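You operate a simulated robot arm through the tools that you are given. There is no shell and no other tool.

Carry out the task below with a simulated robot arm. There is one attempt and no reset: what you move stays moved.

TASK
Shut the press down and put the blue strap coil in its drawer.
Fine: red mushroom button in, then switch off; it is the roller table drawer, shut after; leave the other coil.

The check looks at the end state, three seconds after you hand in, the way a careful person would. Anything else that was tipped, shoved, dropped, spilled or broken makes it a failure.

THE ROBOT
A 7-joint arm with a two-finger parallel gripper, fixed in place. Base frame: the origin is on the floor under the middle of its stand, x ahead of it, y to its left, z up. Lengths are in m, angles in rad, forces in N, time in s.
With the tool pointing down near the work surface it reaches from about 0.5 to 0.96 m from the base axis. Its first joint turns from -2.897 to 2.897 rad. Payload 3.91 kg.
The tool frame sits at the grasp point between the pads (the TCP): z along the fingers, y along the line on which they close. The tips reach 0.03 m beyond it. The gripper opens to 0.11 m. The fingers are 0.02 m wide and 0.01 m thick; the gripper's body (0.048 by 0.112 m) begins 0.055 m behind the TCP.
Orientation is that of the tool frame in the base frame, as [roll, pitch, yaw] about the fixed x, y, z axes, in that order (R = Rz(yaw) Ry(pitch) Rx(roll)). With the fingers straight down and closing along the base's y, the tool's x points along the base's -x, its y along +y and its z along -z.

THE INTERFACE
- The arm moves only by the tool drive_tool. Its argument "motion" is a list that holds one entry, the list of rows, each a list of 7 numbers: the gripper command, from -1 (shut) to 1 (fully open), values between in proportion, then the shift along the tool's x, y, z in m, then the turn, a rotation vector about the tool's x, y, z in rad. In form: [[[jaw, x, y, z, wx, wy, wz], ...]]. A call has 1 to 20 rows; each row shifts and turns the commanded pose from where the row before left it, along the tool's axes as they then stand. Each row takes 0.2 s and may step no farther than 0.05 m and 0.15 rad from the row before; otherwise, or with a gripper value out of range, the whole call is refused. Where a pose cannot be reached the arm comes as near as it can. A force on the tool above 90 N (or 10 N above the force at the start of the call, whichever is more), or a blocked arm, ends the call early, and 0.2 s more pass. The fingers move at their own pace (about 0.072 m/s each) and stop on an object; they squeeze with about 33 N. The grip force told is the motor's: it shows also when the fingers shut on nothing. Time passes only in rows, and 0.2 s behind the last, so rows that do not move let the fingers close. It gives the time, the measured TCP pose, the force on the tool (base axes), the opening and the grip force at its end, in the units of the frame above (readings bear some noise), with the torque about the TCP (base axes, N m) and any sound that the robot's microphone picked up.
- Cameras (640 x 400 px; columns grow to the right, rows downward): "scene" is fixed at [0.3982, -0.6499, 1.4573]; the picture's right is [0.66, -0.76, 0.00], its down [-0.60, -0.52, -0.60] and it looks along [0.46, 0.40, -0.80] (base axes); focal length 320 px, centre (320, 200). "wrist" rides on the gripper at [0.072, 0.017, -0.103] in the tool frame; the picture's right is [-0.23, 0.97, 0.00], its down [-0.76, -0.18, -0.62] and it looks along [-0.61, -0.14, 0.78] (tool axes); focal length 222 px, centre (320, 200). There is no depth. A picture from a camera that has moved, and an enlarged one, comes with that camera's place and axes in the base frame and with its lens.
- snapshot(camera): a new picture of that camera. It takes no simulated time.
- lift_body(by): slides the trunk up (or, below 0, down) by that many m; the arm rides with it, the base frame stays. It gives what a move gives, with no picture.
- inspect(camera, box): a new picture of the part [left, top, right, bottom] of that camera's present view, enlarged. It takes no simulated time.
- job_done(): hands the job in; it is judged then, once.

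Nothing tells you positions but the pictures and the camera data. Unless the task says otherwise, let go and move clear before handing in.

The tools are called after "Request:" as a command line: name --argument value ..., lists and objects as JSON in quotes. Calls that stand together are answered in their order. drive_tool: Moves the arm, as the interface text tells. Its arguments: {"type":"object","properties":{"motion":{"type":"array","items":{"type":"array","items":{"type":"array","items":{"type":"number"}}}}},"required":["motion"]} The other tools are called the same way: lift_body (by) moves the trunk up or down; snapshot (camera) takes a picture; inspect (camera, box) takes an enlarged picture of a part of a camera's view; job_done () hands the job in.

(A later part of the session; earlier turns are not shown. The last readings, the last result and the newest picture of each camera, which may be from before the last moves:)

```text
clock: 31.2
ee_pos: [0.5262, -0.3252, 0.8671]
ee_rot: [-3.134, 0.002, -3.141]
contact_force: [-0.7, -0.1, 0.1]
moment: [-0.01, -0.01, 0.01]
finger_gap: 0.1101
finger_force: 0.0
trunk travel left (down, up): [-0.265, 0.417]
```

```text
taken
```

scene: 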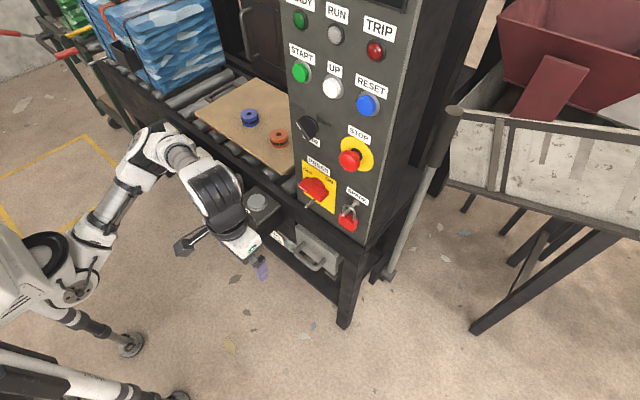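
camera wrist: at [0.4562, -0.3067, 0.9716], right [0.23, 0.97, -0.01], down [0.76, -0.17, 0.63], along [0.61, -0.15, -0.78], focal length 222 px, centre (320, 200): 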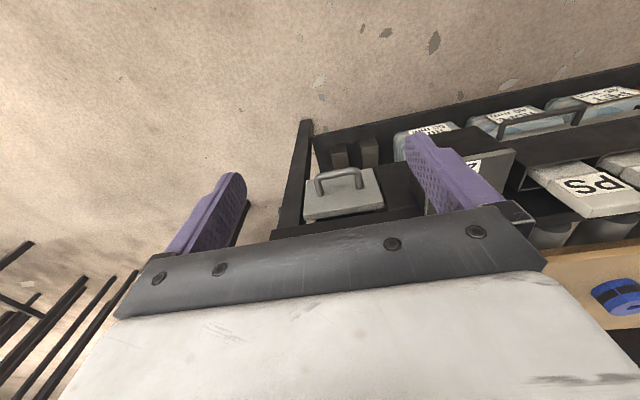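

Request:
inspect --camera "wrist" --box '[260, 100, 420, 240]'

Request:
inspect --camera "wrist" --box '[380, 50, 640, 230]'

Request:
inspect --camera "scene" --box '[250, 190, 370, 300]'

Request:
inspect --camera "scene" --box '[200, 80, 320, 180]'

```text
2.86 times, centred on (340, 170) of wrist
camera zoom: at [0.4562, -0.3067, 0.9716], right [0.23, 0.97, -0.01], down [0.76, -0.17, 0.63], along [0.61, -0.15, -0.78], focal length 635 px, centre (263, 286)
```

zoom: 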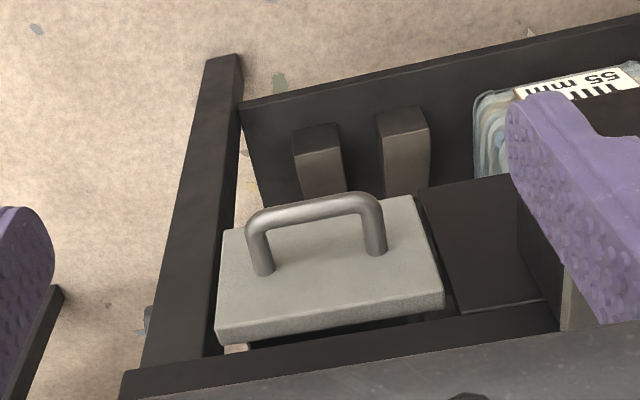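

```text
2.22 times, centred on (510, 140) of wrist
camera zoom: at [0.4562, -0.3067, 0.9716], right [0.23, 0.97, -0.01], down [0.76, -0.17, 0.63], along [0.61, -0.15, -0.78], focal length 494 px, centre (-102, 333)
```

zoom: 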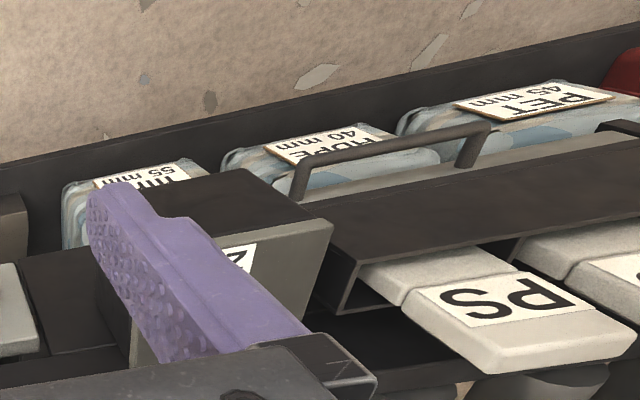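

```text
3.64 times, centred on (310, 245) of scene
camera zoom: at [0.3982, -0.6499, 1.4573], right [0.66, -0.76, 0.0], down [-0.6, -0.52, -0.6], along [0.46, 0.4, -0.8], focal length 1164 px, centre (356, 36)
```

zoom: 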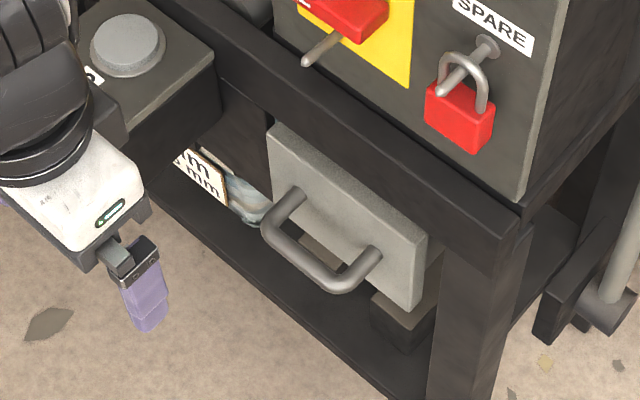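

```text
4.00 times, centred on (260, 130) of scene
camera zoom: at [0.3982, -0.6499, 1.4573], right [0.66, -0.76, 0.0], down [-0.6, -0.52, -0.6], along [0.46, 0.4, -0.8], focal length 1280 px, centre (560, 480)
```

zoom: 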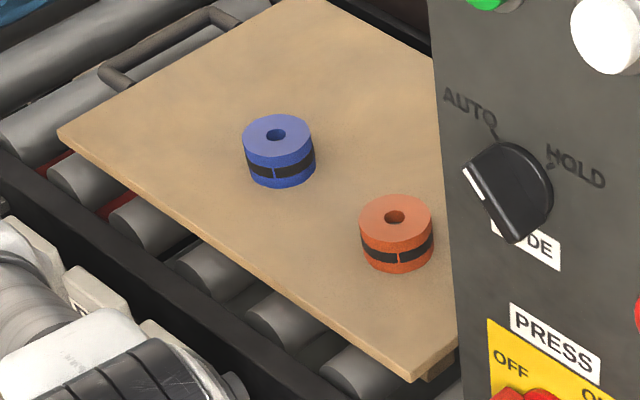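

Besides the grey drawer under the panel, I notice another handle (dark, wide) under the tag rack. I need to see all the drawers before choosing, so I'll slide the camera sideways.

Request:
drive_tool --motion '[[[1, 0, 0.05, 0, 0, 0, 0], [1, 0, 0.05, 0, 0, 0, 0], [1, 0, 0.05, 0, 0, 0, 0], [1, 0, 0.05, 0, 0, 0, 0], [1, 0, 0.05, 0, 0, 0, 0], [1, 0, 0, 0, 0, 0, 0]]]'

Request:
snapshot --camera "wrist"

Request:
snapshot --camera "scene"

```text
clock: 32.6
ee_pos: [0.5299, -0.071, 0.8674]
ee_rot: [-3.135, 0.004, 3.14]
contact_force: [0.3, 0.3, -0.1]
moment: [0.0, 0.02, 0.01]
finger_gap: 0.11
finger_force: 0.1
trunk travel left (down, up): [-0.265, 0.417]
```

```text
taken
camera wrist: at [0.4581, -0.0533, 0.9698], right [0.23, 0.97, -0.01], down [0.76, -0.17, 0.63], along [0.61, -0.15, -0.78], focal length 222 px, centre (320, 200)
```

wrist: 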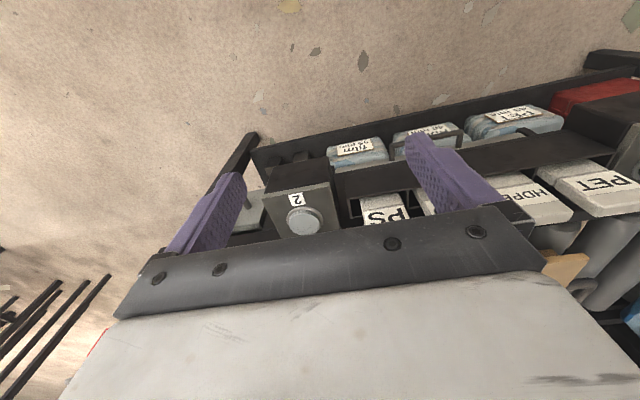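

```text
taken
```

scene: 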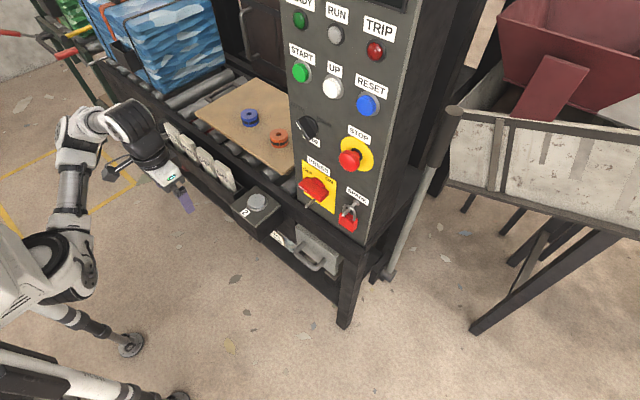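

Request:
lift_body --by -0.1

Request:
drive_tool --motion '[[[1, 0, 0, 0, 0, -0.14, 0], [1, 0, 0, 0, 0, -0.14, 0], [1, 0, 0, 0, 0, -0.14, 0], [1, 0, 0, 0, 0, 0, 0]]]'

Request:
snapshot --camera "wrist"

Request:
snapshot --camera "scene"

```text
clock: 33.9
ee_pos: [0.53, -0.0733, 0.7656]
ee_rot: [-3.135, 0.002, -3.141]
contact_force: [0.1, 0.4, -0.2]
moment: [-0.01, 0.02, 0.03]
finger_gap: 0.1098
finger_force: 0.1
trunk travel left (down, up): [-0.165, 0.517]
```

```text
clock: 34.9
ee_pos: [0.5297, -0.0732, 0.7665]
ee_rot: [-3.134, 0.424, -3.138]
contact_force: [0.2, 0.4, 0.2]
moment: [0.03, 0.0, -0.01]
finger_gap: 0.1101
finger_force: 0.1
trunk travel left (down, up): [-0.165, 0.517]
```

```text
taken
camera wrist: at [0.4224, -0.0542, 0.8311], right [0.21, 0.97, 0.09], down [0.44, -0.17, 0.88], along [0.88, -0.15, -0.46], focal length 222 px, centre (320, 200)
```

wrist: 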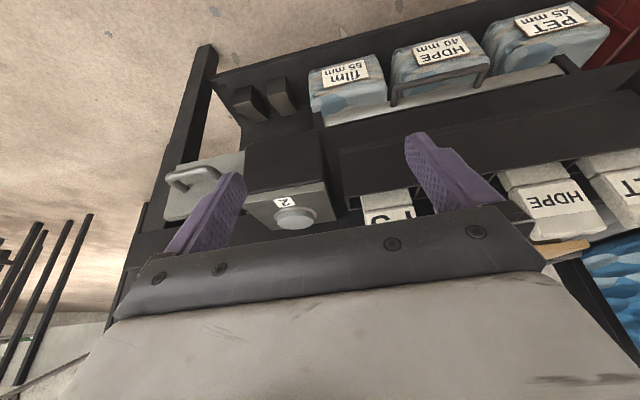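

```text
taken
```

scene: 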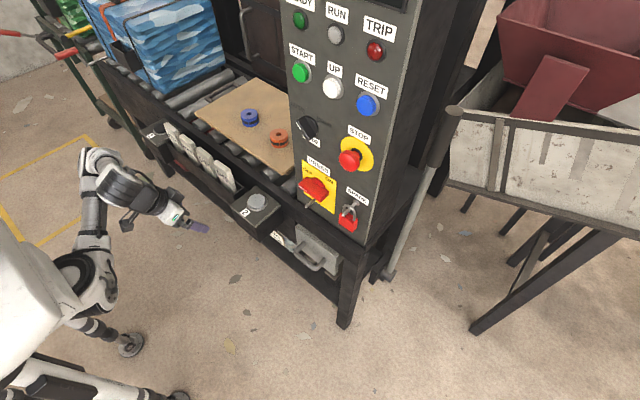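

Request:
inspect --camera "wrist" --box '[140, 30, 640, 240]'

Request:
inspect --camera "wrist" --box '[290, 20, 640, 180]'

```text
1.28 times, centred on (390, 135) of wrist
camera zoom: at [0.4224, -0.0542, 0.8311], right [0.21, 0.97, 0.09], down [0.44, -0.17, 0.88], along [0.88, -0.15, -0.46], focal length 284 px, centre (230, 283)
```

zoom: 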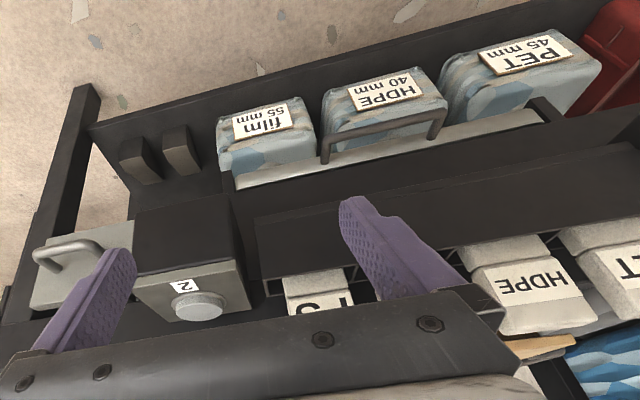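

```text
1.83 times, centred on (465, 100) of wrist
camera zoom: at [0.4224, -0.0542, 0.8311], right [0.21, 0.97, 0.09], down [0.44, -0.17, 0.88], along [0.88, -0.15, -0.46], focal length 406 px, centre (55, 383)
```

zoom: 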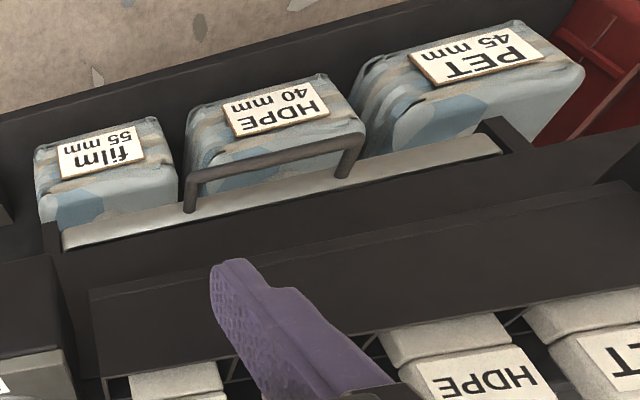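

There are two candidates: a small grey-fronted one under the control panel at the table's right end, and a wider one with a dark bar handle under the roller table's tag rack. I'll look at both fronts from lower down for any labels.

Request:
lift_body --by -0.15

Request:
drive_tool --motion '[[[1, 0, 0, 0, 0, -0.14, 0], [1, 0, 0, 0, 0, -0.14, 0], [1, 0, 0, 0, 0, -0.1, 0], [1, 0, 0, 0, 0, 0, 0]]]'

Request:
snapshot --camera "wrist"

```text
clock: 36.9
ee_pos: [0.527, -0.0744, 0.6744]
ee_rot: [-3.137, 0.432, 3.136]
contact_force: [0.8, -0.3, -0.4]
moment: [-0.01, -0.01, 0.01]
finger_gap: 0.1101
finger_force: 0.0
trunk travel left (down, up): [-0.067, 0.616]
stopped: the arm was blocked; the commanded pose is now the measured one
```

```text
clock: 37.9
ee_pos: [0.5281, -0.0748, 0.6717]
ee_rot: [-3.135, 0.811, 3.141]
contact_force: [1.0, 0.0, -0.4]
moment: [0.0, -0.01, -0.02]
finger_gap: 0.1102
finger_force: 0.1
trunk travel left (down, up): [-0.067, 0.616]
```

```text
taken
camera wrist: at [0.4041, -0.0551, 0.6916], right [0.16, 0.97, 0.16], down [0.07, -0.17, 0.98], along [0.98, -0.15, -0.1], focal length 222 px, centre (320, 200)
```

wrist: 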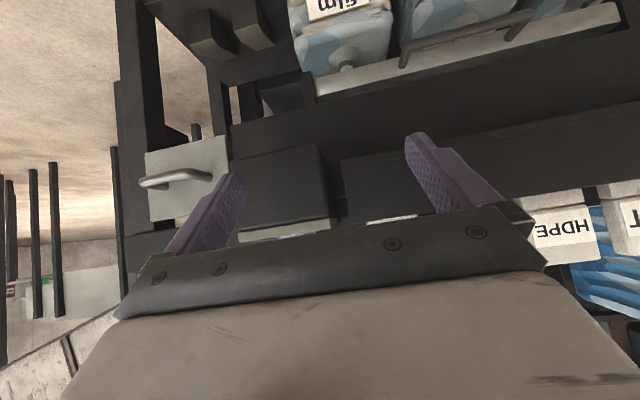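

The trunk stopped early ("blocked"), so I need to see what the arm may have touched.

Request:
snapshot --camera "scene"

Request:
inspect --camera "wrist" --box '[110, 0, 440, 240]'

Request:
inspect --camera "wrist" --box '[280, 0, 640, 200]'

```text
taken
```

scene: 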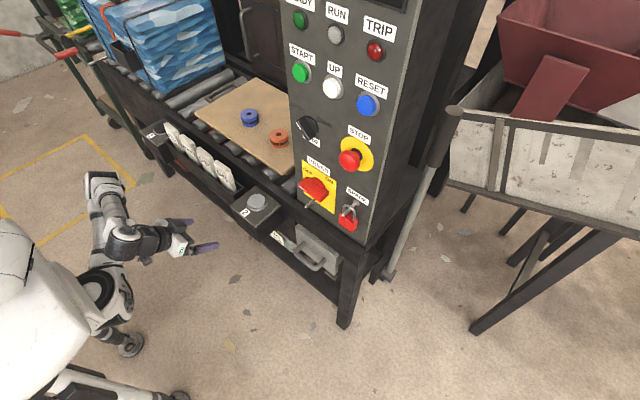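

```text
1.67 times, centred on (275, 120) of wrist
camera zoom: at [0.4041, -0.0551, 0.6916], right [0.16, 0.97, 0.16], down [0.07, -0.17, 0.98], along [0.98, -0.15, -0.1], focal length 370 px, centre (395, 333)
```

zoom: 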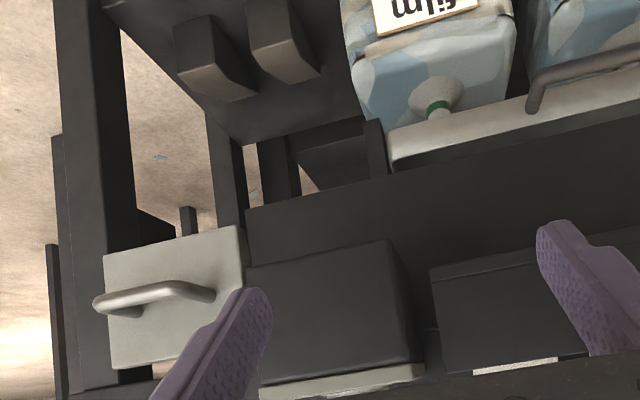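

```text
1.78 times, centred on (460, 100) of wrist
camera zoom: at [0.4041, -0.0551, 0.6916], right [0.16, 0.97, 0.16], down [0.07, -0.17, 0.98], along [0.98, -0.15, -0.1], focal length 395 px, centre (71, 378)
```

zoom: 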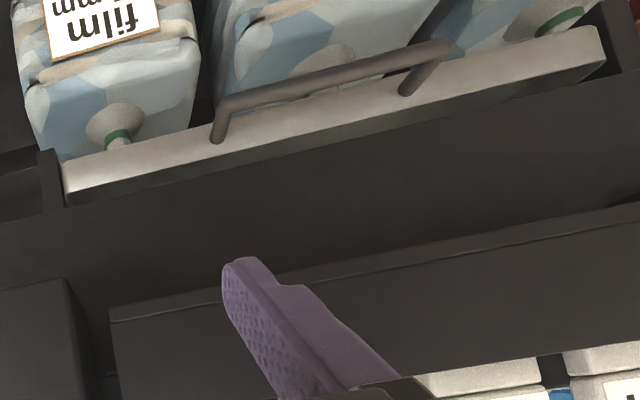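

The arm is clear of the equipment (likely it met its own stand). I'll survey the rest of the surroundings for other drawers before deciding.

Request:
inspect --camera "scene" --box '[0, 0, 300, 200]'

Request:
inspect --camera "scene" --box '[380, 0, 640, 200]'

Request:
inspect --camera "scene" --box '[120, 110, 280, 270]'

Request:
inspect --camera "wrist" --box '[400, 0, 640, 160]'

```text
2.00 times, centred on (150, 100) of scene
camera zoom: at [0.3982, -0.6499, 1.4573], right [0.66, -0.76, 0.0], down [-0.6, -0.52, -0.6], along [0.46, 0.4, -0.8], focal length 640 px, centre (660, 400)
```

zoom: 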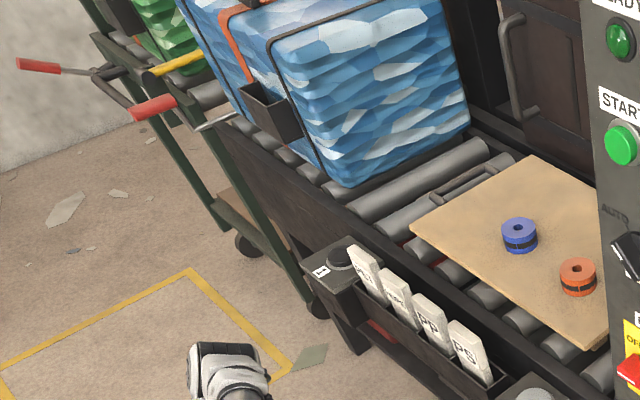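

```text
2.00 times, centred on (510, 100) of scene
camera zoom: at [0.3982, -0.6499, 1.4573], right [0.66, -0.76, 0.0], down [-0.6, -0.52, -0.6], along [0.46, 0.4, -0.8], focal length 640 px, centre (-60, 400)
```

zoom: 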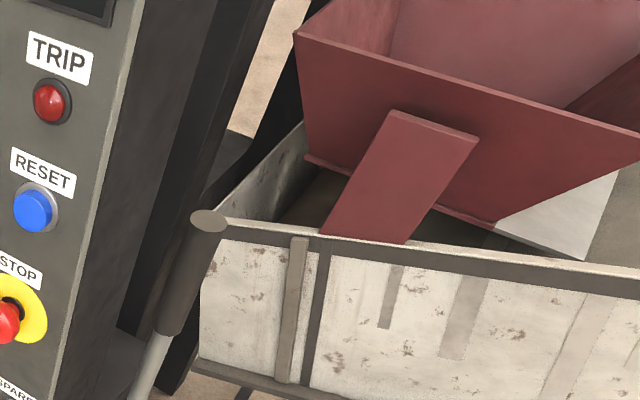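

```text
2.50 times, centred on (200, 190) of scene
camera zoom: at [0.3982, -0.6499, 1.4573], right [0.66, -0.76, 0.0], down [-0.6, -0.52, -0.6], along [0.46, 0.4, -0.8], focal length 800 px, centre (620, 225)
```

zoom: 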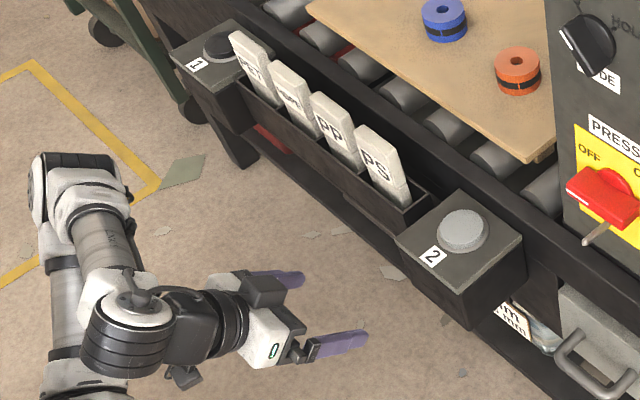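

```text
2.50 times, centred on (520, 80) of wrist
camera zoom: at [0.4041, -0.0551, 0.6916], right [0.16, 0.97, 0.16], down [0.07, -0.17, 0.98], along [0.98, -0.15, -0.1], focal length 555 px, centre (-180, 500)
```

zoom: 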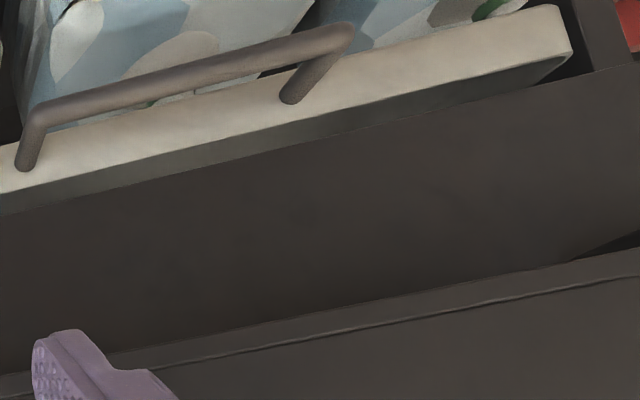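

Nothing labels the drawers so far. I'll move the camera in front of the small grey one, lower, to see whether it is a drawer box and where it belongs.

Request:
drive_tool --motion '[[[1, 0, -0.05, 0, 0, 0, 0], [1, 0, -0.05, 0, 0, 0, 0], [1, 0, -0.05, 0, 0, 0, 0], [1, 0, -0.05, 0, 0, 0, 0], [1, 0, -0.05, 0, 0, 0, 0], [1, 0.0363, 0, 0.0345, 0, 0, 0], [1, 0.0363, 0, 0.0345, 0, 0, 0], [1, 0, 0, 0, 0, 0, 0]]]'

Request:
snapshot --camera "wrist"

Request:
snapshot --camera "scene"

```text
clock: 39.7
ee_pos: [0.5288, -0.3262, 0.5714]
ee_rot: [-3.136, 0.814, 3.141]
contact_force: [0.1, 0.8, -0.6]
moment: [0.01, -0.02, 0.0]
finger_gap: 0.1098
finger_force: 0.1
trunk travel left (down, up): [-0.067, 0.616]
```

```text
taken
camera wrist: at [0.4048, -0.3076, 0.5908], right [0.16, 0.97, 0.16], down [0.07, -0.17, 0.98], along [0.98, -0.15, -0.1], focal length 222 px, centre (320, 200)
```

wrist: 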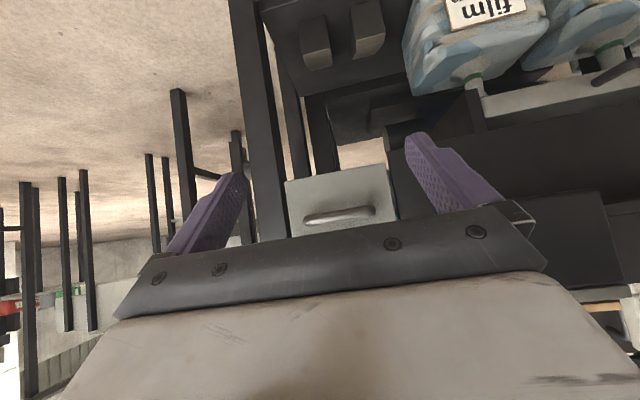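

```text
taken
```

scene: 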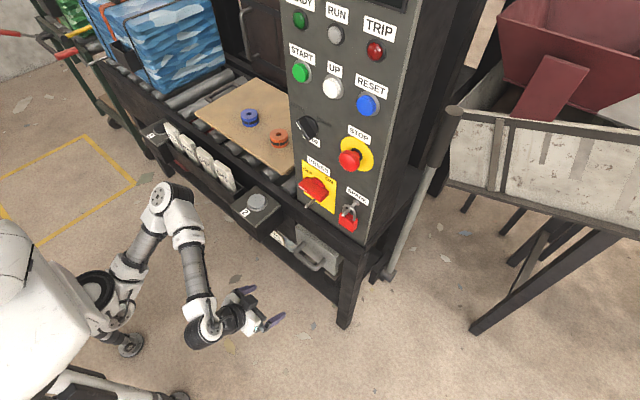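

Request:
inspect --camera "wrist" --box '[230, 60, 430, 250]'

Request:
inspect --camera "wrist" --box '[380, 0, 640, 200]'

```text
2.11 times, centred on (330, 155) of wrist
camera zoom: at [0.4048, -0.3076, 0.5908], right [0.16, 0.97, 0.16], down [0.07, -0.17, 0.98], along [0.98, -0.15, -0.1], focal length 468 px, centre (299, 295)
```

zoom: 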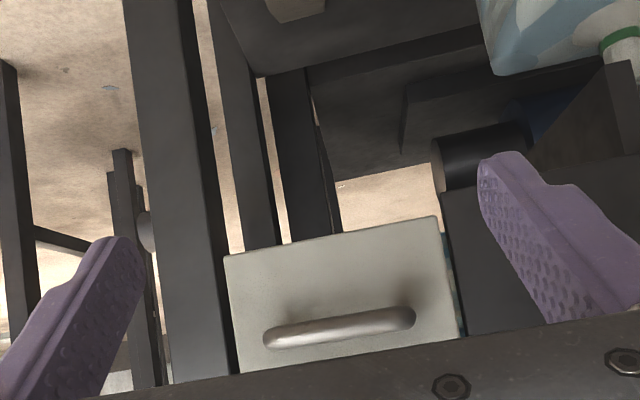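

```text
2.00 times, centred on (510, 100) of wrist
camera zoom: at [0.4048, -0.3076, 0.5908], right [0.16, 0.97, 0.16], down [0.07, -0.17, 0.98], along [0.98, -0.15, -0.1], focal length 444 px, centre (-60, 400)
```

zoom: 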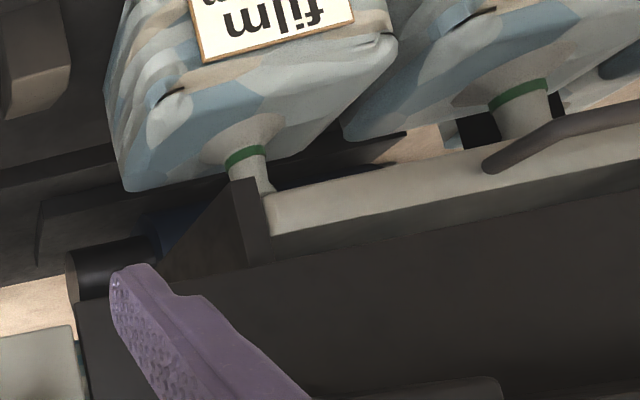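

The wide one (dark bar handle, around y −0.09…0.37, z≈0.46) has a proper drawer carcass under the roller table. I still want to look down into the gap behind the small grey front to understand what it is.

Request:
lift_body --by 0.2

Request:
drive_tool --motion '[[[1, 0, 0, 0, 0, 0.15, 0], [1, 0, 0, 0, 0, 0.15, 0], [1, 0, 0, 0, 0, 0.15, 0], [1, 0, 0, 0, 0, 0.15, 0], [1, 0, 0, 0, 0, 0.15, 0], [1, -0.04, 0, 0, 0, 0.05, 0], [1, -0.04, 0, 0, 0, 0, 0], [1, 0, 0, 0, 0, 0, 0]]]'

Request:
snapshot --camera "wrist"

```text
clock: 41.8
ee_pos: [0.5301, -0.3261, 0.7679]
ee_rot: [-3.138, 0.806, 3.138]
contact_force: [0.1, 0.9, -0.4]
moment: [0.01, -0.03, 0.03]
finger_gap: 0.1104
finger_force: 0.0
trunk travel left (down, up): [-0.267, 0.416]
```

```text
clock: 43.6
ee_pos: [0.6111, -0.3288, 0.7695]
ee_rot: [-3.138, 0.004, 3.136]
contact_force: [-0.5, 0.5, -0.6]
moment: [-0.04, 0.0, 0.02]
finger_gap: 0.1099
finger_force: 0.0
trunk travel left (down, up): [-0.267, 0.416]
```

```text
taken
camera wrist: at [0.5392, -0.3088, 0.8736], right [0.23, 0.97, 0.0], down [0.76, -0.18, 0.63], along [0.61, -0.15, -0.78], focal length 222 px, centre (320, 200)
```

wrist: 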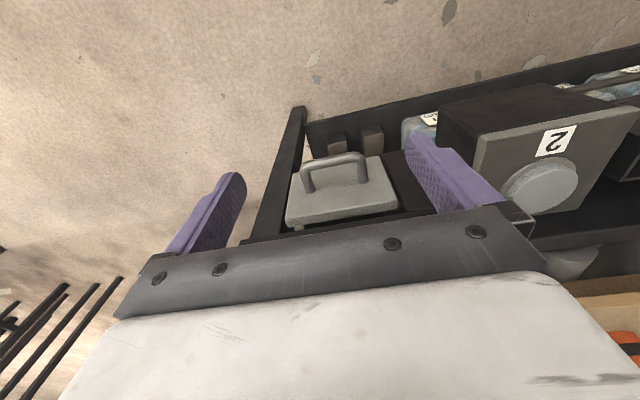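

Request:
inspect --camera "wrist" --box '[270, 130, 420, 250]'

Request:
inspect --camera "scene" --box '[290, 210, 360, 290]'

```text
3.33 times, centred on (345, 190) of wrist
camera zoom: at [0.5392, -0.3088, 0.8736], right [0.23, 0.97, 0.0], down [0.76, -0.18, 0.63], along [0.61, -0.15, -0.78], focal length 740 px, centre (237, 233)
```

zoom: 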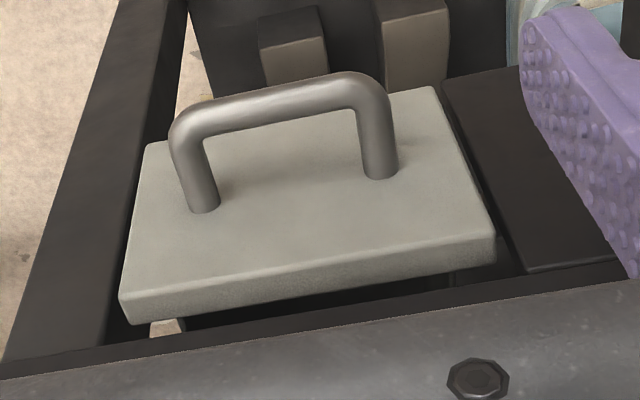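

```text
5.00 times, centred on (325, 250) of scene
camera zoom: at [0.3982, -0.6499, 1.4573], right [0.66, -0.76, 0.0], down [-0.6, -0.52, -0.6], along [0.46, 0.4, -0.8], focal length 1600 px, centre (295, -50)
```

zoom: 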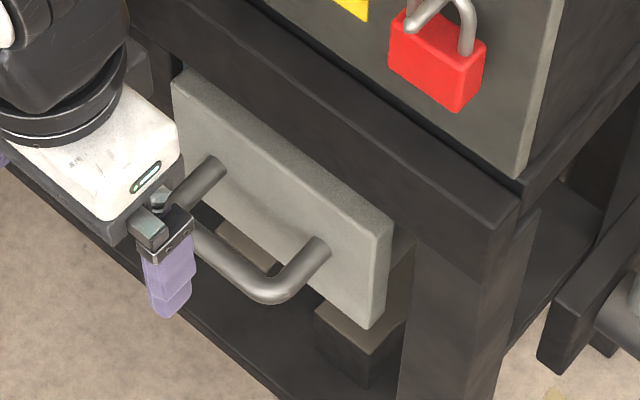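

The grey one also looks like a real drawer, directly under the control panel. I'll now look squarely at the wide one under the rollers.

Request:
drive_tool --motion '[[[1, 0.04, 0.02, 0, 0, 0, 0], [1, 0.04, 0.02, 0, 0, 0, 0], [1, 0, 0.05, 0, 0, 0, 0], [1, 0, 0.05, 0, 0, 0, 0], [1, 0, 0.05, 0, 0, 0, 0], [1, 0, 0.05, 0, 0, 0, 0], [1, 0, 0.05, 0, 0, 0, 0], [1, 0, 0.05, 0, 0, 0, 0], [1, 0, 0.05, 0, 0, 0, 0], [1, 0, 0.04, 0, 0, 0, 0], [1, 0, 0, 0, 0, -0.15, 0], [1, 0, 0, 0, 0, -0.15, 0], [1, 0, 0, 0, 0, -0.15, 0], [1, 0, 0, 0, 0, -0.1, 0], [1, 0, 0, 0, 0, 0, 0]]]'

Request:
snapshot --camera "wrist"

Request:
snapshot --camera "scene"

```text
clock: 46.8
ee_pos: [0.532, 0.1038, 0.7673]
ee_rot: [-3.139, 0.558, 3.138]
contact_force: [-0.2, 0.3, 0.7]
moment: [0.01, 0.03, 0.04]
finger_gap: 0.1102
finger_force: 0.1
trunk travel left (down, up): [-0.267, 0.416]
```

```text
taken
camera wrist: at [0.4173, 0.123, 0.8183], right [0.2, 0.97, 0.12], down [0.32, -0.18, 0.93], along [0.93, -0.15, -0.34], focal length 222 px, centre (320, 200)
```

wrist: 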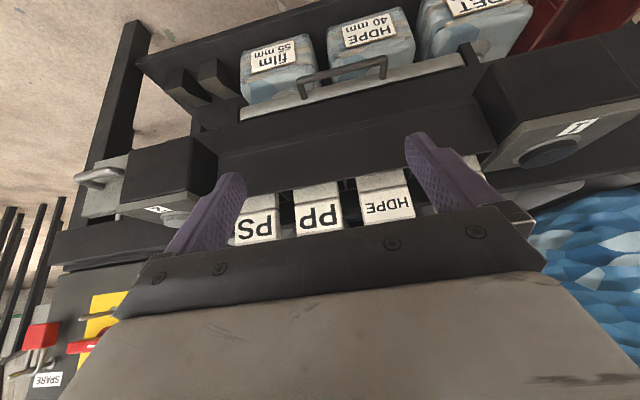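

```text
taken
```

scene: 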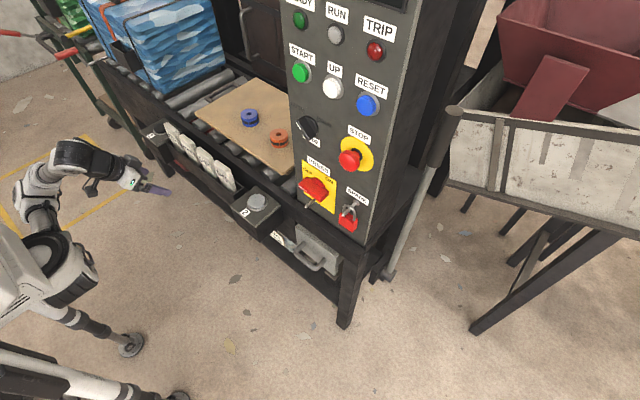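

Request:
inspect --camera "wrist" --box '[200, 20, 540, 220]'

Request:
inspect --camera "wrist" --box '[60, 20, 300, 260]'

```text
1.88 times, centred on (370, 120) of wrist
camera zoom: at [0.4173, 0.123, 0.8183], right [0.2, 0.97, 0.12], down [0.32, -0.18, 0.93], along [0.93, -0.15, -0.34], focal length 418 px, centre (226, 351)
```

zoom: 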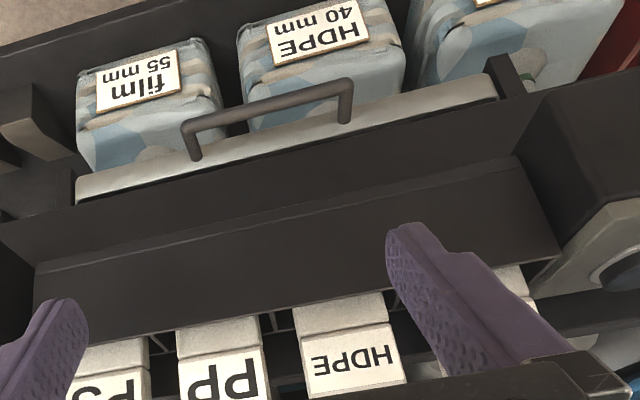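

```text
1.67 times, centred on (180, 140) of wrist
camera zoom: at [0.4173, 0.123, 0.8183], right [0.2, 0.97, 0.12], down [0.32, -0.18, 0.93], along [0.93, -0.15, -0.34], focal length 370 px, centre (553, 300)
```

zoom: 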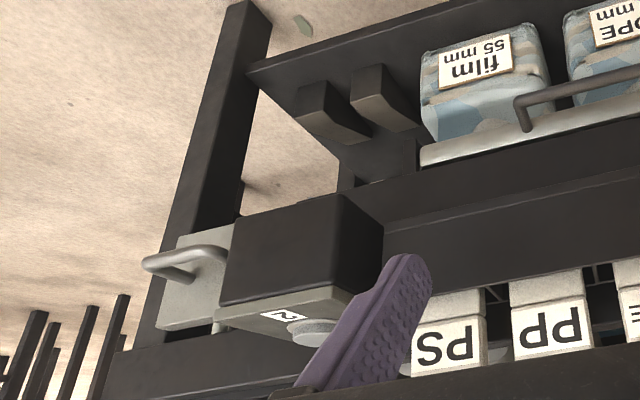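

The wide drawer's front is at about x=0.777, y −0.09…0.37, z≈0.44–0.48, with its bar handle near (0.74, 0.14, 0.455). It is squarely under the rollers, so it best fits "the roller table drawer", while the grey one sits under the panel. I'll lower down to examine its handle up close.

Request:
lift_body --by -0.19

Request:
drive_tool --motion '[[[1, 0, 0, 0, 0, -0.13, 0], [1, 0, 0, 0, 0, -0.12, 0], [1, 0.0363, 0.015, 0.0345, 0, 0, 0], [1, 0.018, 0.02, 0.0172, 0, 0, 0], [1, 0, 0, 0, 0, 0, 0]]]'

Request:
snapshot --camera "wrist"

Request:
snapshot --camera "scene"

```text
clock: 48.9
ee_pos: [0.5318, 0.1035, 0.5835]
ee_rot: [3.138, 0.558, 3.132]
contact_force: [0.1, -0.4, 0.0]
moment: [0.03, 0.0, 0.01]
finger_gap: 0.11
finger_force: 0.1
trunk travel left (down, up): [-0.077, 0.606]
```

```text
refused: row 3 steps farther than a row can; nothing moved
```

```text
taken
camera wrist: at [0.4167, 0.1216, 0.6336], right [0.2, 0.97, 0.12], down [0.31, -0.18, 0.93], along [0.93, -0.15, -0.34], focal length 222 px, centre (320, 200)
```

wrist: 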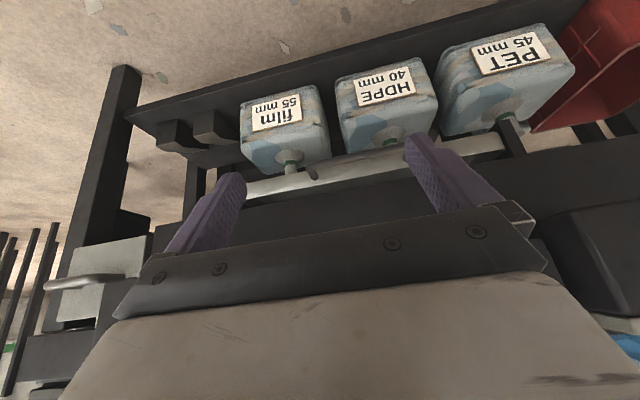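

```text
taken
```

scene: 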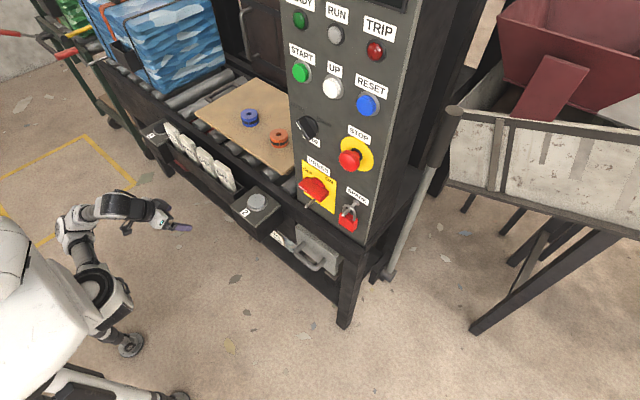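

Request:
inspect --camera "wrist" --box '[200, 60, 540, 230]'

Request:
inspect --camera "wrist" --box '[40, 60, 300, 380]'

```text
1.88 times, centred on (370, 145) of wrist
camera zoom: at [0.4167, 0.1216, 0.6336], right [0.2, 0.97, 0.12], down [0.31, -0.18, 0.93], along [0.93, -0.15, -0.34], focal length 418 px, centre (226, 304)
```

zoom: 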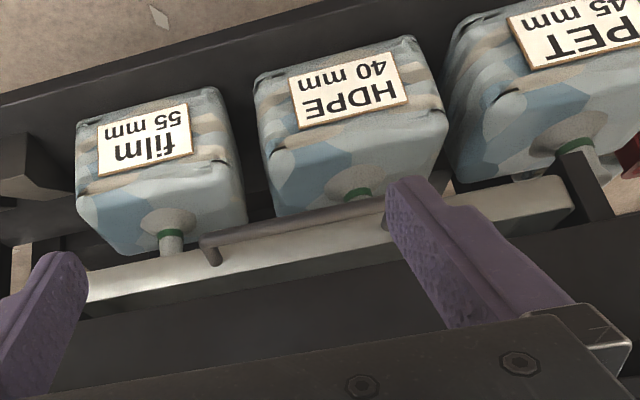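

```text
1.25 times, centred on (170, 220) of wrist
camera zoom: at [0.4167, 0.1216, 0.6336], right [0.2, 0.97, 0.12], down [0.31, -0.18, 0.93], along [0.93, -0.15, -0.34], focal length 278 px, centre (508, 175)
```

zoom: 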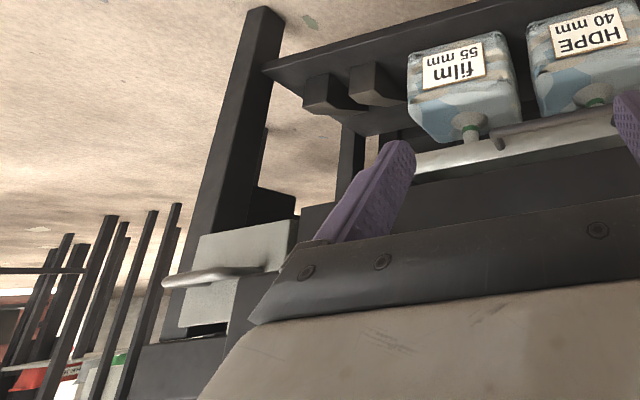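

The handle bar is at about x=0.74, y 0.06–0.23, z≈0.45. I'll bring the tool to horizontal in front of it, below the tag rack.

Request:
drive_tool --motion '[[[1, -0.0096, 0.02, 0.0413, 0, 0, 0], [1, -0.0096, 0.02, 0.0413, 0, 0, 0], [0.2, 0, 0, 0, 0, -0.15, 0], [0.2, 0, 0, 0, 0, -0.15, 0], [0.2, 0, 0, 0, 0, -0.15, 0], [0.2, 0, 0, 0.01, 0, -0.15, 0], [0.2, 0, 0, 0.01, 0, -0.15, 0], [0.2, 0, 0, 0.01, 0, -0.15, 0], [0.2, 0, 0, 0.01, 0, -0.113, 0], [0.2, 0, 0, 0, 0, 0, 0]]]'

Request:
snapshot --camera "wrist"

Request:
snapshot --camera "scene"

```text
clock: 49.9
ee_pos: [0.6121, 0.0803, 0.5527]
ee_rot: [2.914, 0.753, 2.794]
contact_force: [0.2, 0.0, 0.0]
moment: [0.0, 0.0, 0.02]
finger_gap: 0.066
finger_force: 0.0
out of reach, approached as far as the arm can: row 4
trunk travel left (down, up): [-0.077, 0.606]
stopped in row 4: the arm was blocked; the commanded pose is now the measured one
```

```text
taken
camera wrist: at [0.4934, 0.1179, 0.5801], right [0.34, 0.89, 0.32], down [0.05, -0.35, 0.93], along [0.94, -0.3, -0.17], focal length 222 px, centre (320, 200)
```

wrist: 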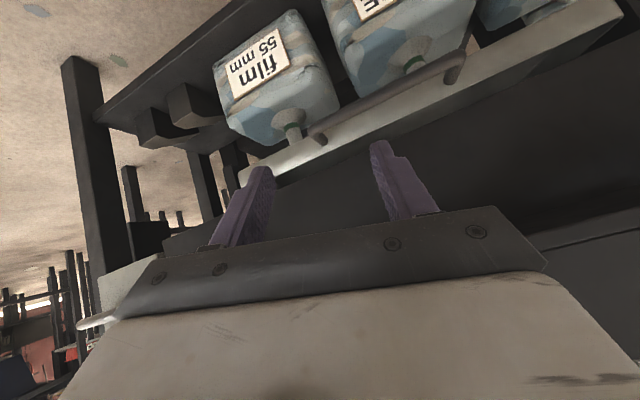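

```text
taken
```

scene: 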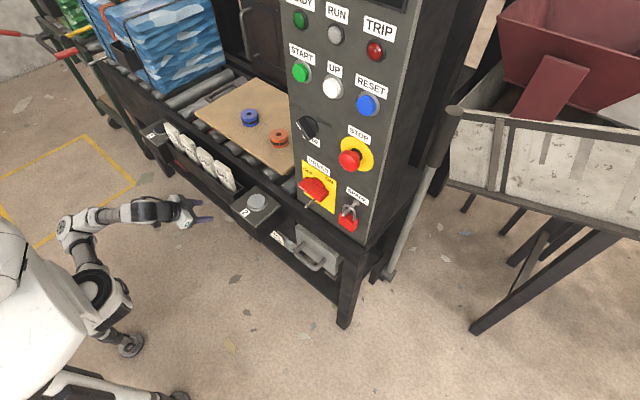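

The arm was blocked by its own configuration here. I'll check the picture closely to be sure nothing was touched.

Request:
inspect --camera "scene" --box '[0, 110, 280, 330]'

Request:
inspect --camera "wrist" --box '[200, 0, 620, 220]'

```text
1.82 times, centred on (140, 220) of scene
camera zoom: at [0.3982, -0.6499, 1.4573], right [0.66, -0.76, 0.0], down [-0.6, -0.52, -0.6], along [0.46, 0.4, -0.8], focal length 582 px, centre (647, 164)
```

zoom: 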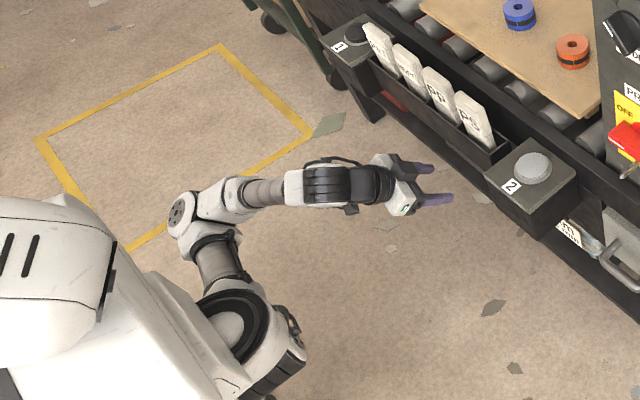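

```text
1.52 times, centred on (410, 110) of wrist
camera zoom: at [0.4934, 0.1179, 0.5801], right [0.34, 0.89, 0.32], down [0.05, -0.35, 0.93], along [0.94, -0.3, -0.17], focal length 338 px, centre (183, 337)
```

zoom: 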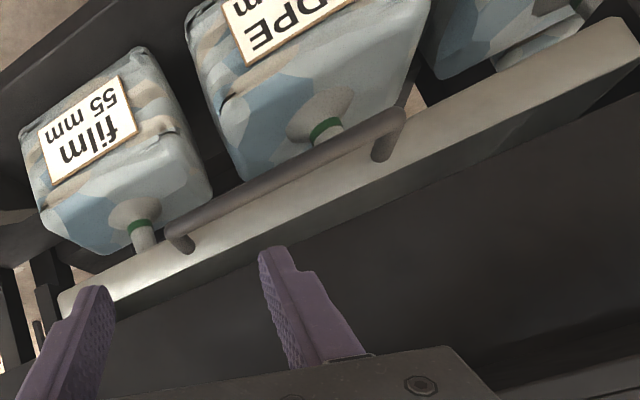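

Nothing outside was touched; with the trunk this low the arm seems to meet its own stand. I'll back away, raise the trunk again, and straighten the tool.

Request:
drive_tool --motion '[[[0.2, 0.0275, -0.0075, -0.0281, 0, 0, 0], [0.2, 0.0275, -0.0075, -0.0281, 0, 0, 0], [0.2, 0, 0, 0, 0, 0, 0]]]'

Request:
lift_body --by 0.2

Request:
snapshot --camera "scene"

```text
clock: 50.6
ee_pos: [0.578, 0.0992, 0.5788]
ee_rot: [2.917, 0.741, 2.785]
contact_force: [0.6, 0.5, -0.6]
moment: [-0.01, 0.02, -0.01]
finger_gap: 0.0659
finger_force: 0.1
out of reach, approached as far as the arm can: row 1, 2
trunk travel left (down, up): [-0.077, 0.606]
```

```text
clock: 52.8
ee_pos: [0.5777, 0.106, 0.7675]
ee_rot: [2.964, 0.747, 2.831]
contact_force: [0.4, -0.1, -0.4]
moment: [-0.02, -0.03, 0.02]
finger_gap: 0.066
finger_force: 0.1
trunk travel left (down, up): [-0.277, 0.406]
```

```text
taken
```

scene: 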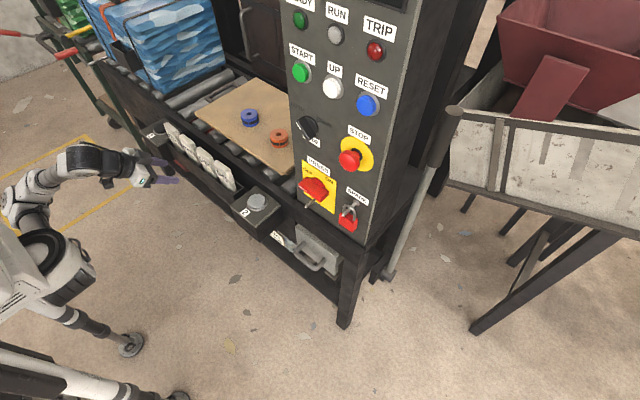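

Request:
drive_tool --motion '[[[-1, 0, 0, 0, 0, 0, -0.11], [-1, 0, 0, 0, 0, 0, -0.11], [-1, 0, 0, 0, 0, 0, 0]]]'

```text
clock: 53.6
ee_pos: [0.5793, 0.1064, 0.7675]
ee_rot: [-3.108, 0.762, 3.137]
contact_force: [-0.3, 0.3, -0.4]
moment: [-0.02, 0.0, -0.04]
finger_gap: 0.0
finger_force: 32.9
trunk travel left (down, up): [-0.277, 0.406]
```

Request:
drive_tool --motion '[[[-1, 0.0271, 0.0076, 0.0342, 0, 0, 0], [-1, 0.0271, 0.0076, 0.0342, 0, 0, 0], [-1, 0.0271, 0.0076, 0.0342, 0, 0, 0], [-1, 0.0271, 0.0076, 0.0342, 0, 0, 0], [-1, 0.0271, 0.0076, 0.0342, 0, 0, 0], [-1, 0, 0, 0, 0, 0, 0]]]'

Request:
snapshot --camera "wrist"

Request:
snapshot --camera "scene"

```text
clock: 55.0
ee_pos: [0.6195, 0.1505, 0.5565]
ee_rot: [-3.11, 0.765, 3.133]
contact_force: [0.4, -0.4, 0.1]
moment: [0.01, 0.03, 0.01]
finger_gap: 0.0001
finger_force: 32.8
out of reach, approached as far as the arm can: row 1, 2, 3
trunk travel left (down, up): [-0.277, 0.406]
```

```text
taken
camera wrist: at [0.4973, 0.1727, 0.5805], right [0.19, 0.97, 0.14], down [0.11, -0.16, 0.98], along [0.97, -0.17, -0.14], focal length 222 px, centre (320, 200)
```

wrist: 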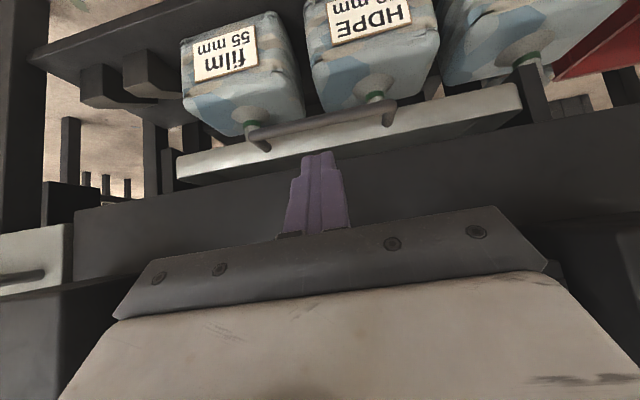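

```text
taken
```

scene: 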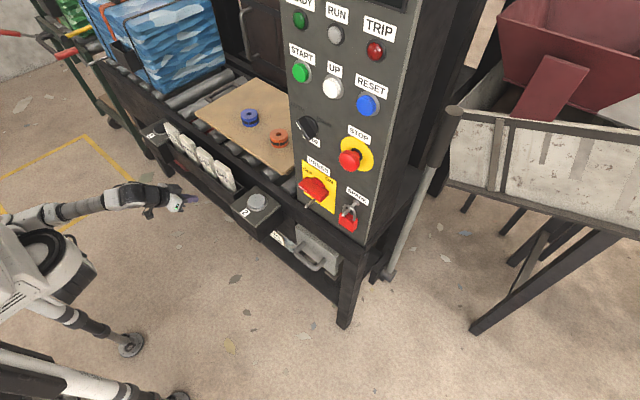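

Request:
inspect --camera "wrist" --box '[150, 60, 560, 220]'

Request:
inspect --camera "wrist" --box '[430, 60, 640, 200]'

Request:
inspect --camera "wrist" --box '[100, 100, 300, 240]'

```text
1.56 times, centred on (355, 140) of wrist
camera zoom: at [0.4973, 0.1727, 0.5805], right [0.19, 0.97, 0.14], down [0.11, -0.16, 0.98], along [0.97, -0.17, -0.14], focal length 347 px, centre (265, 294)
```

zoom: 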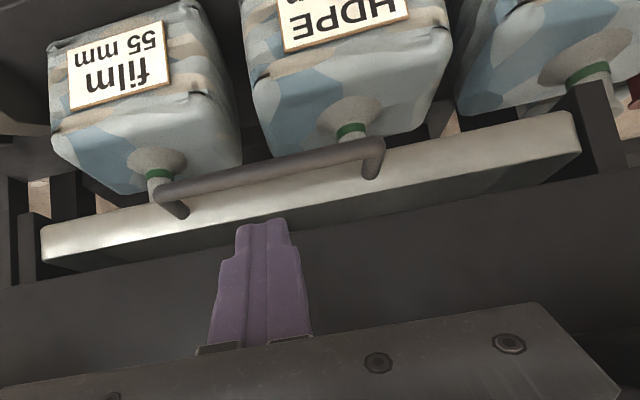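

```text
2.86 times, centred on (535, 130) of wrist
camera zoom: at [0.4973, 0.1727, 0.5805], right [0.19, 0.97, 0.14], down [0.11, -0.16, 0.98], along [0.97, -0.17, -0.14], focal length 635 px, centre (-294, 400)
```

zoom: 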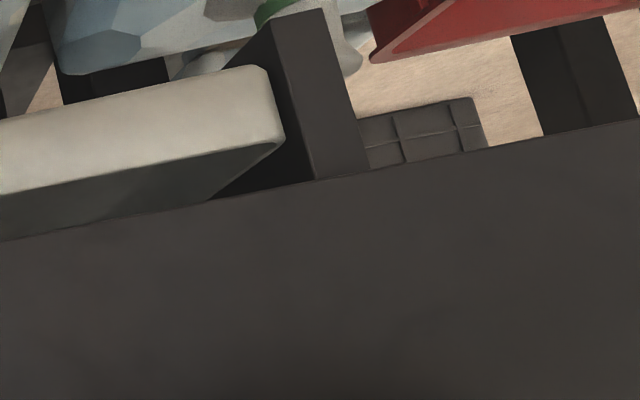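

```text
2.86 times, centred on (200, 170) of wrist
camera zoom: at [0.4973, 0.1727, 0.5805], right [0.19, 0.97, 0.14], down [0.11, -0.16, 0.98], along [0.97, -0.17, -0.14], focal length 635 px, centre (663, 286)
```

zoom: 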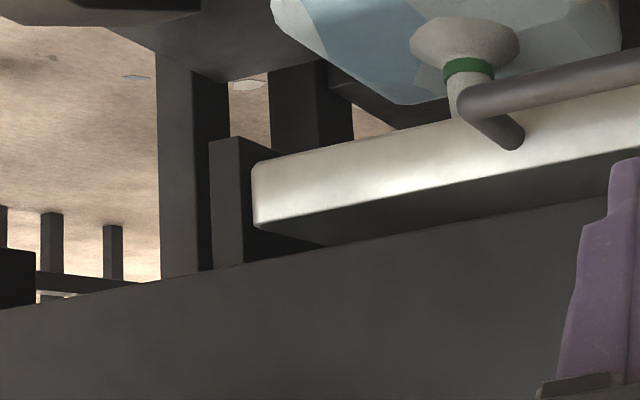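

The bar is recessed under the apron, so I'd need to grip it from the front with the fingers above and below. I'll move in front of it with a flatter tool angle and see whether the arm can get there.

Request:
drive_tool --motion '[[[-1, -0.0009, -0.0025, 0.0425, 0, 0, 0], [-1, 0, 0, 0.01, 0, -0.112, 0], [-1, 0, 0, 0.01, 0, -0.112, 0], [-1, 0.01, 0, 0.01, 0, -0.112, 0], [-1, 0, 0, 0, 0, 0, 0]]]'

Request:
snapshot --camera "scene"

Request:
snapshot --camera "wrist"

```text
clock: 56.2
ee_pos: [0.6685, 0.1449, 0.5021]
ee_rot: [-3.091, 1.101, -3.127]
contact_force: [-0.1, -1.0, 0.8]
moment: [-0.01, -0.01, 0.02]
finger_gap: 0.0
finger_force: 32.7
trunk travel left (down, up): [-0.277, 0.406]
```

```text
taken
```

scene: 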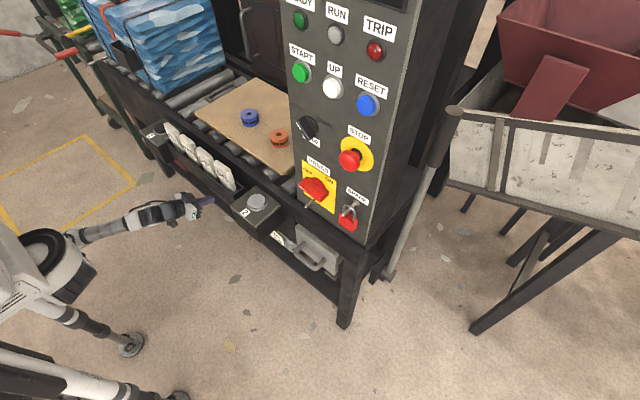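

```text
taken
camera wrist: at [0.5441, 0.1673, 0.4827], right [0.13, 0.97, 0.18], down [-0.22, -0.15, 0.96], along [0.97, -0.17, 0.19], focal length 222 px, centre (320, 200)
```

wrist: 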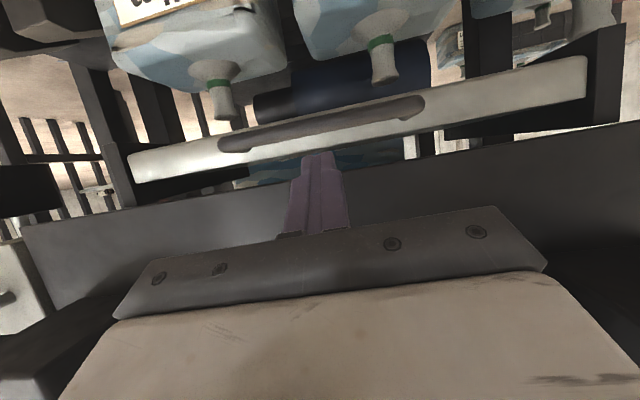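

Request:
inspect --camera "wrist" --box '[100, 40, 620, 240]'

Request:
inspect --camera "wrist" --box '[200, 80, 440, 200]'

Request:
inspect --camera "wrist" --box '[420, 40, 640, 170]'

```text
1.23 times, centred on (360, 140) of wrist
camera zoom: at [0.5441, 0.1673, 0.4827], right [0.13, 0.97, 0.18], down [-0.22, -0.15, 0.96], along [0.97, -0.17, 0.19], focal length 273 px, centre (271, 274)
```

zoom: 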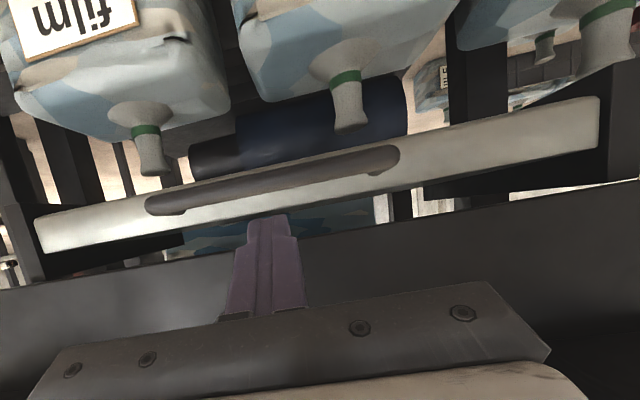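

```text
2.67 times, centred on (320, 140) of wrist
camera zoom: at [0.5441, 0.1673, 0.4827], right [0.13, 0.97, 0.18], down [-0.22, -0.15, 0.96], along [0.97, -0.17, 0.19], focal length 592 px, centre (320, 360)
```

zoom: 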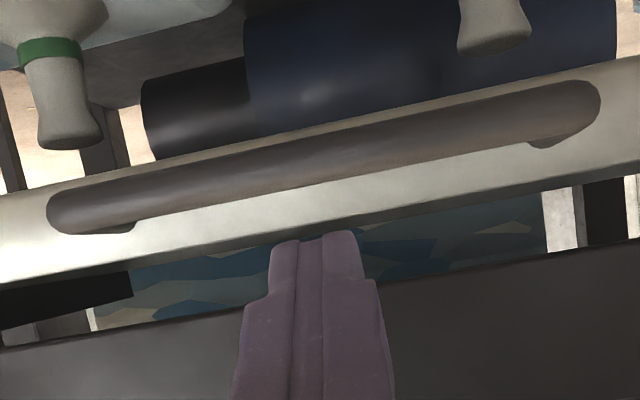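

```text
2.91 times, centred on (530, 105) of wrist
camera zoom: at [0.5441, 0.1673, 0.4827], right [0.13, 0.97, 0.18], down [-0.22, -0.15, 0.96], along [0.97, -0.17, 0.19], focal length 646 px, centre (-291, 476)
```

zoom: 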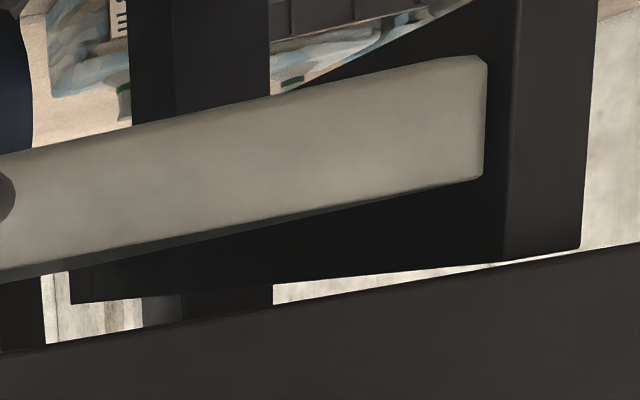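

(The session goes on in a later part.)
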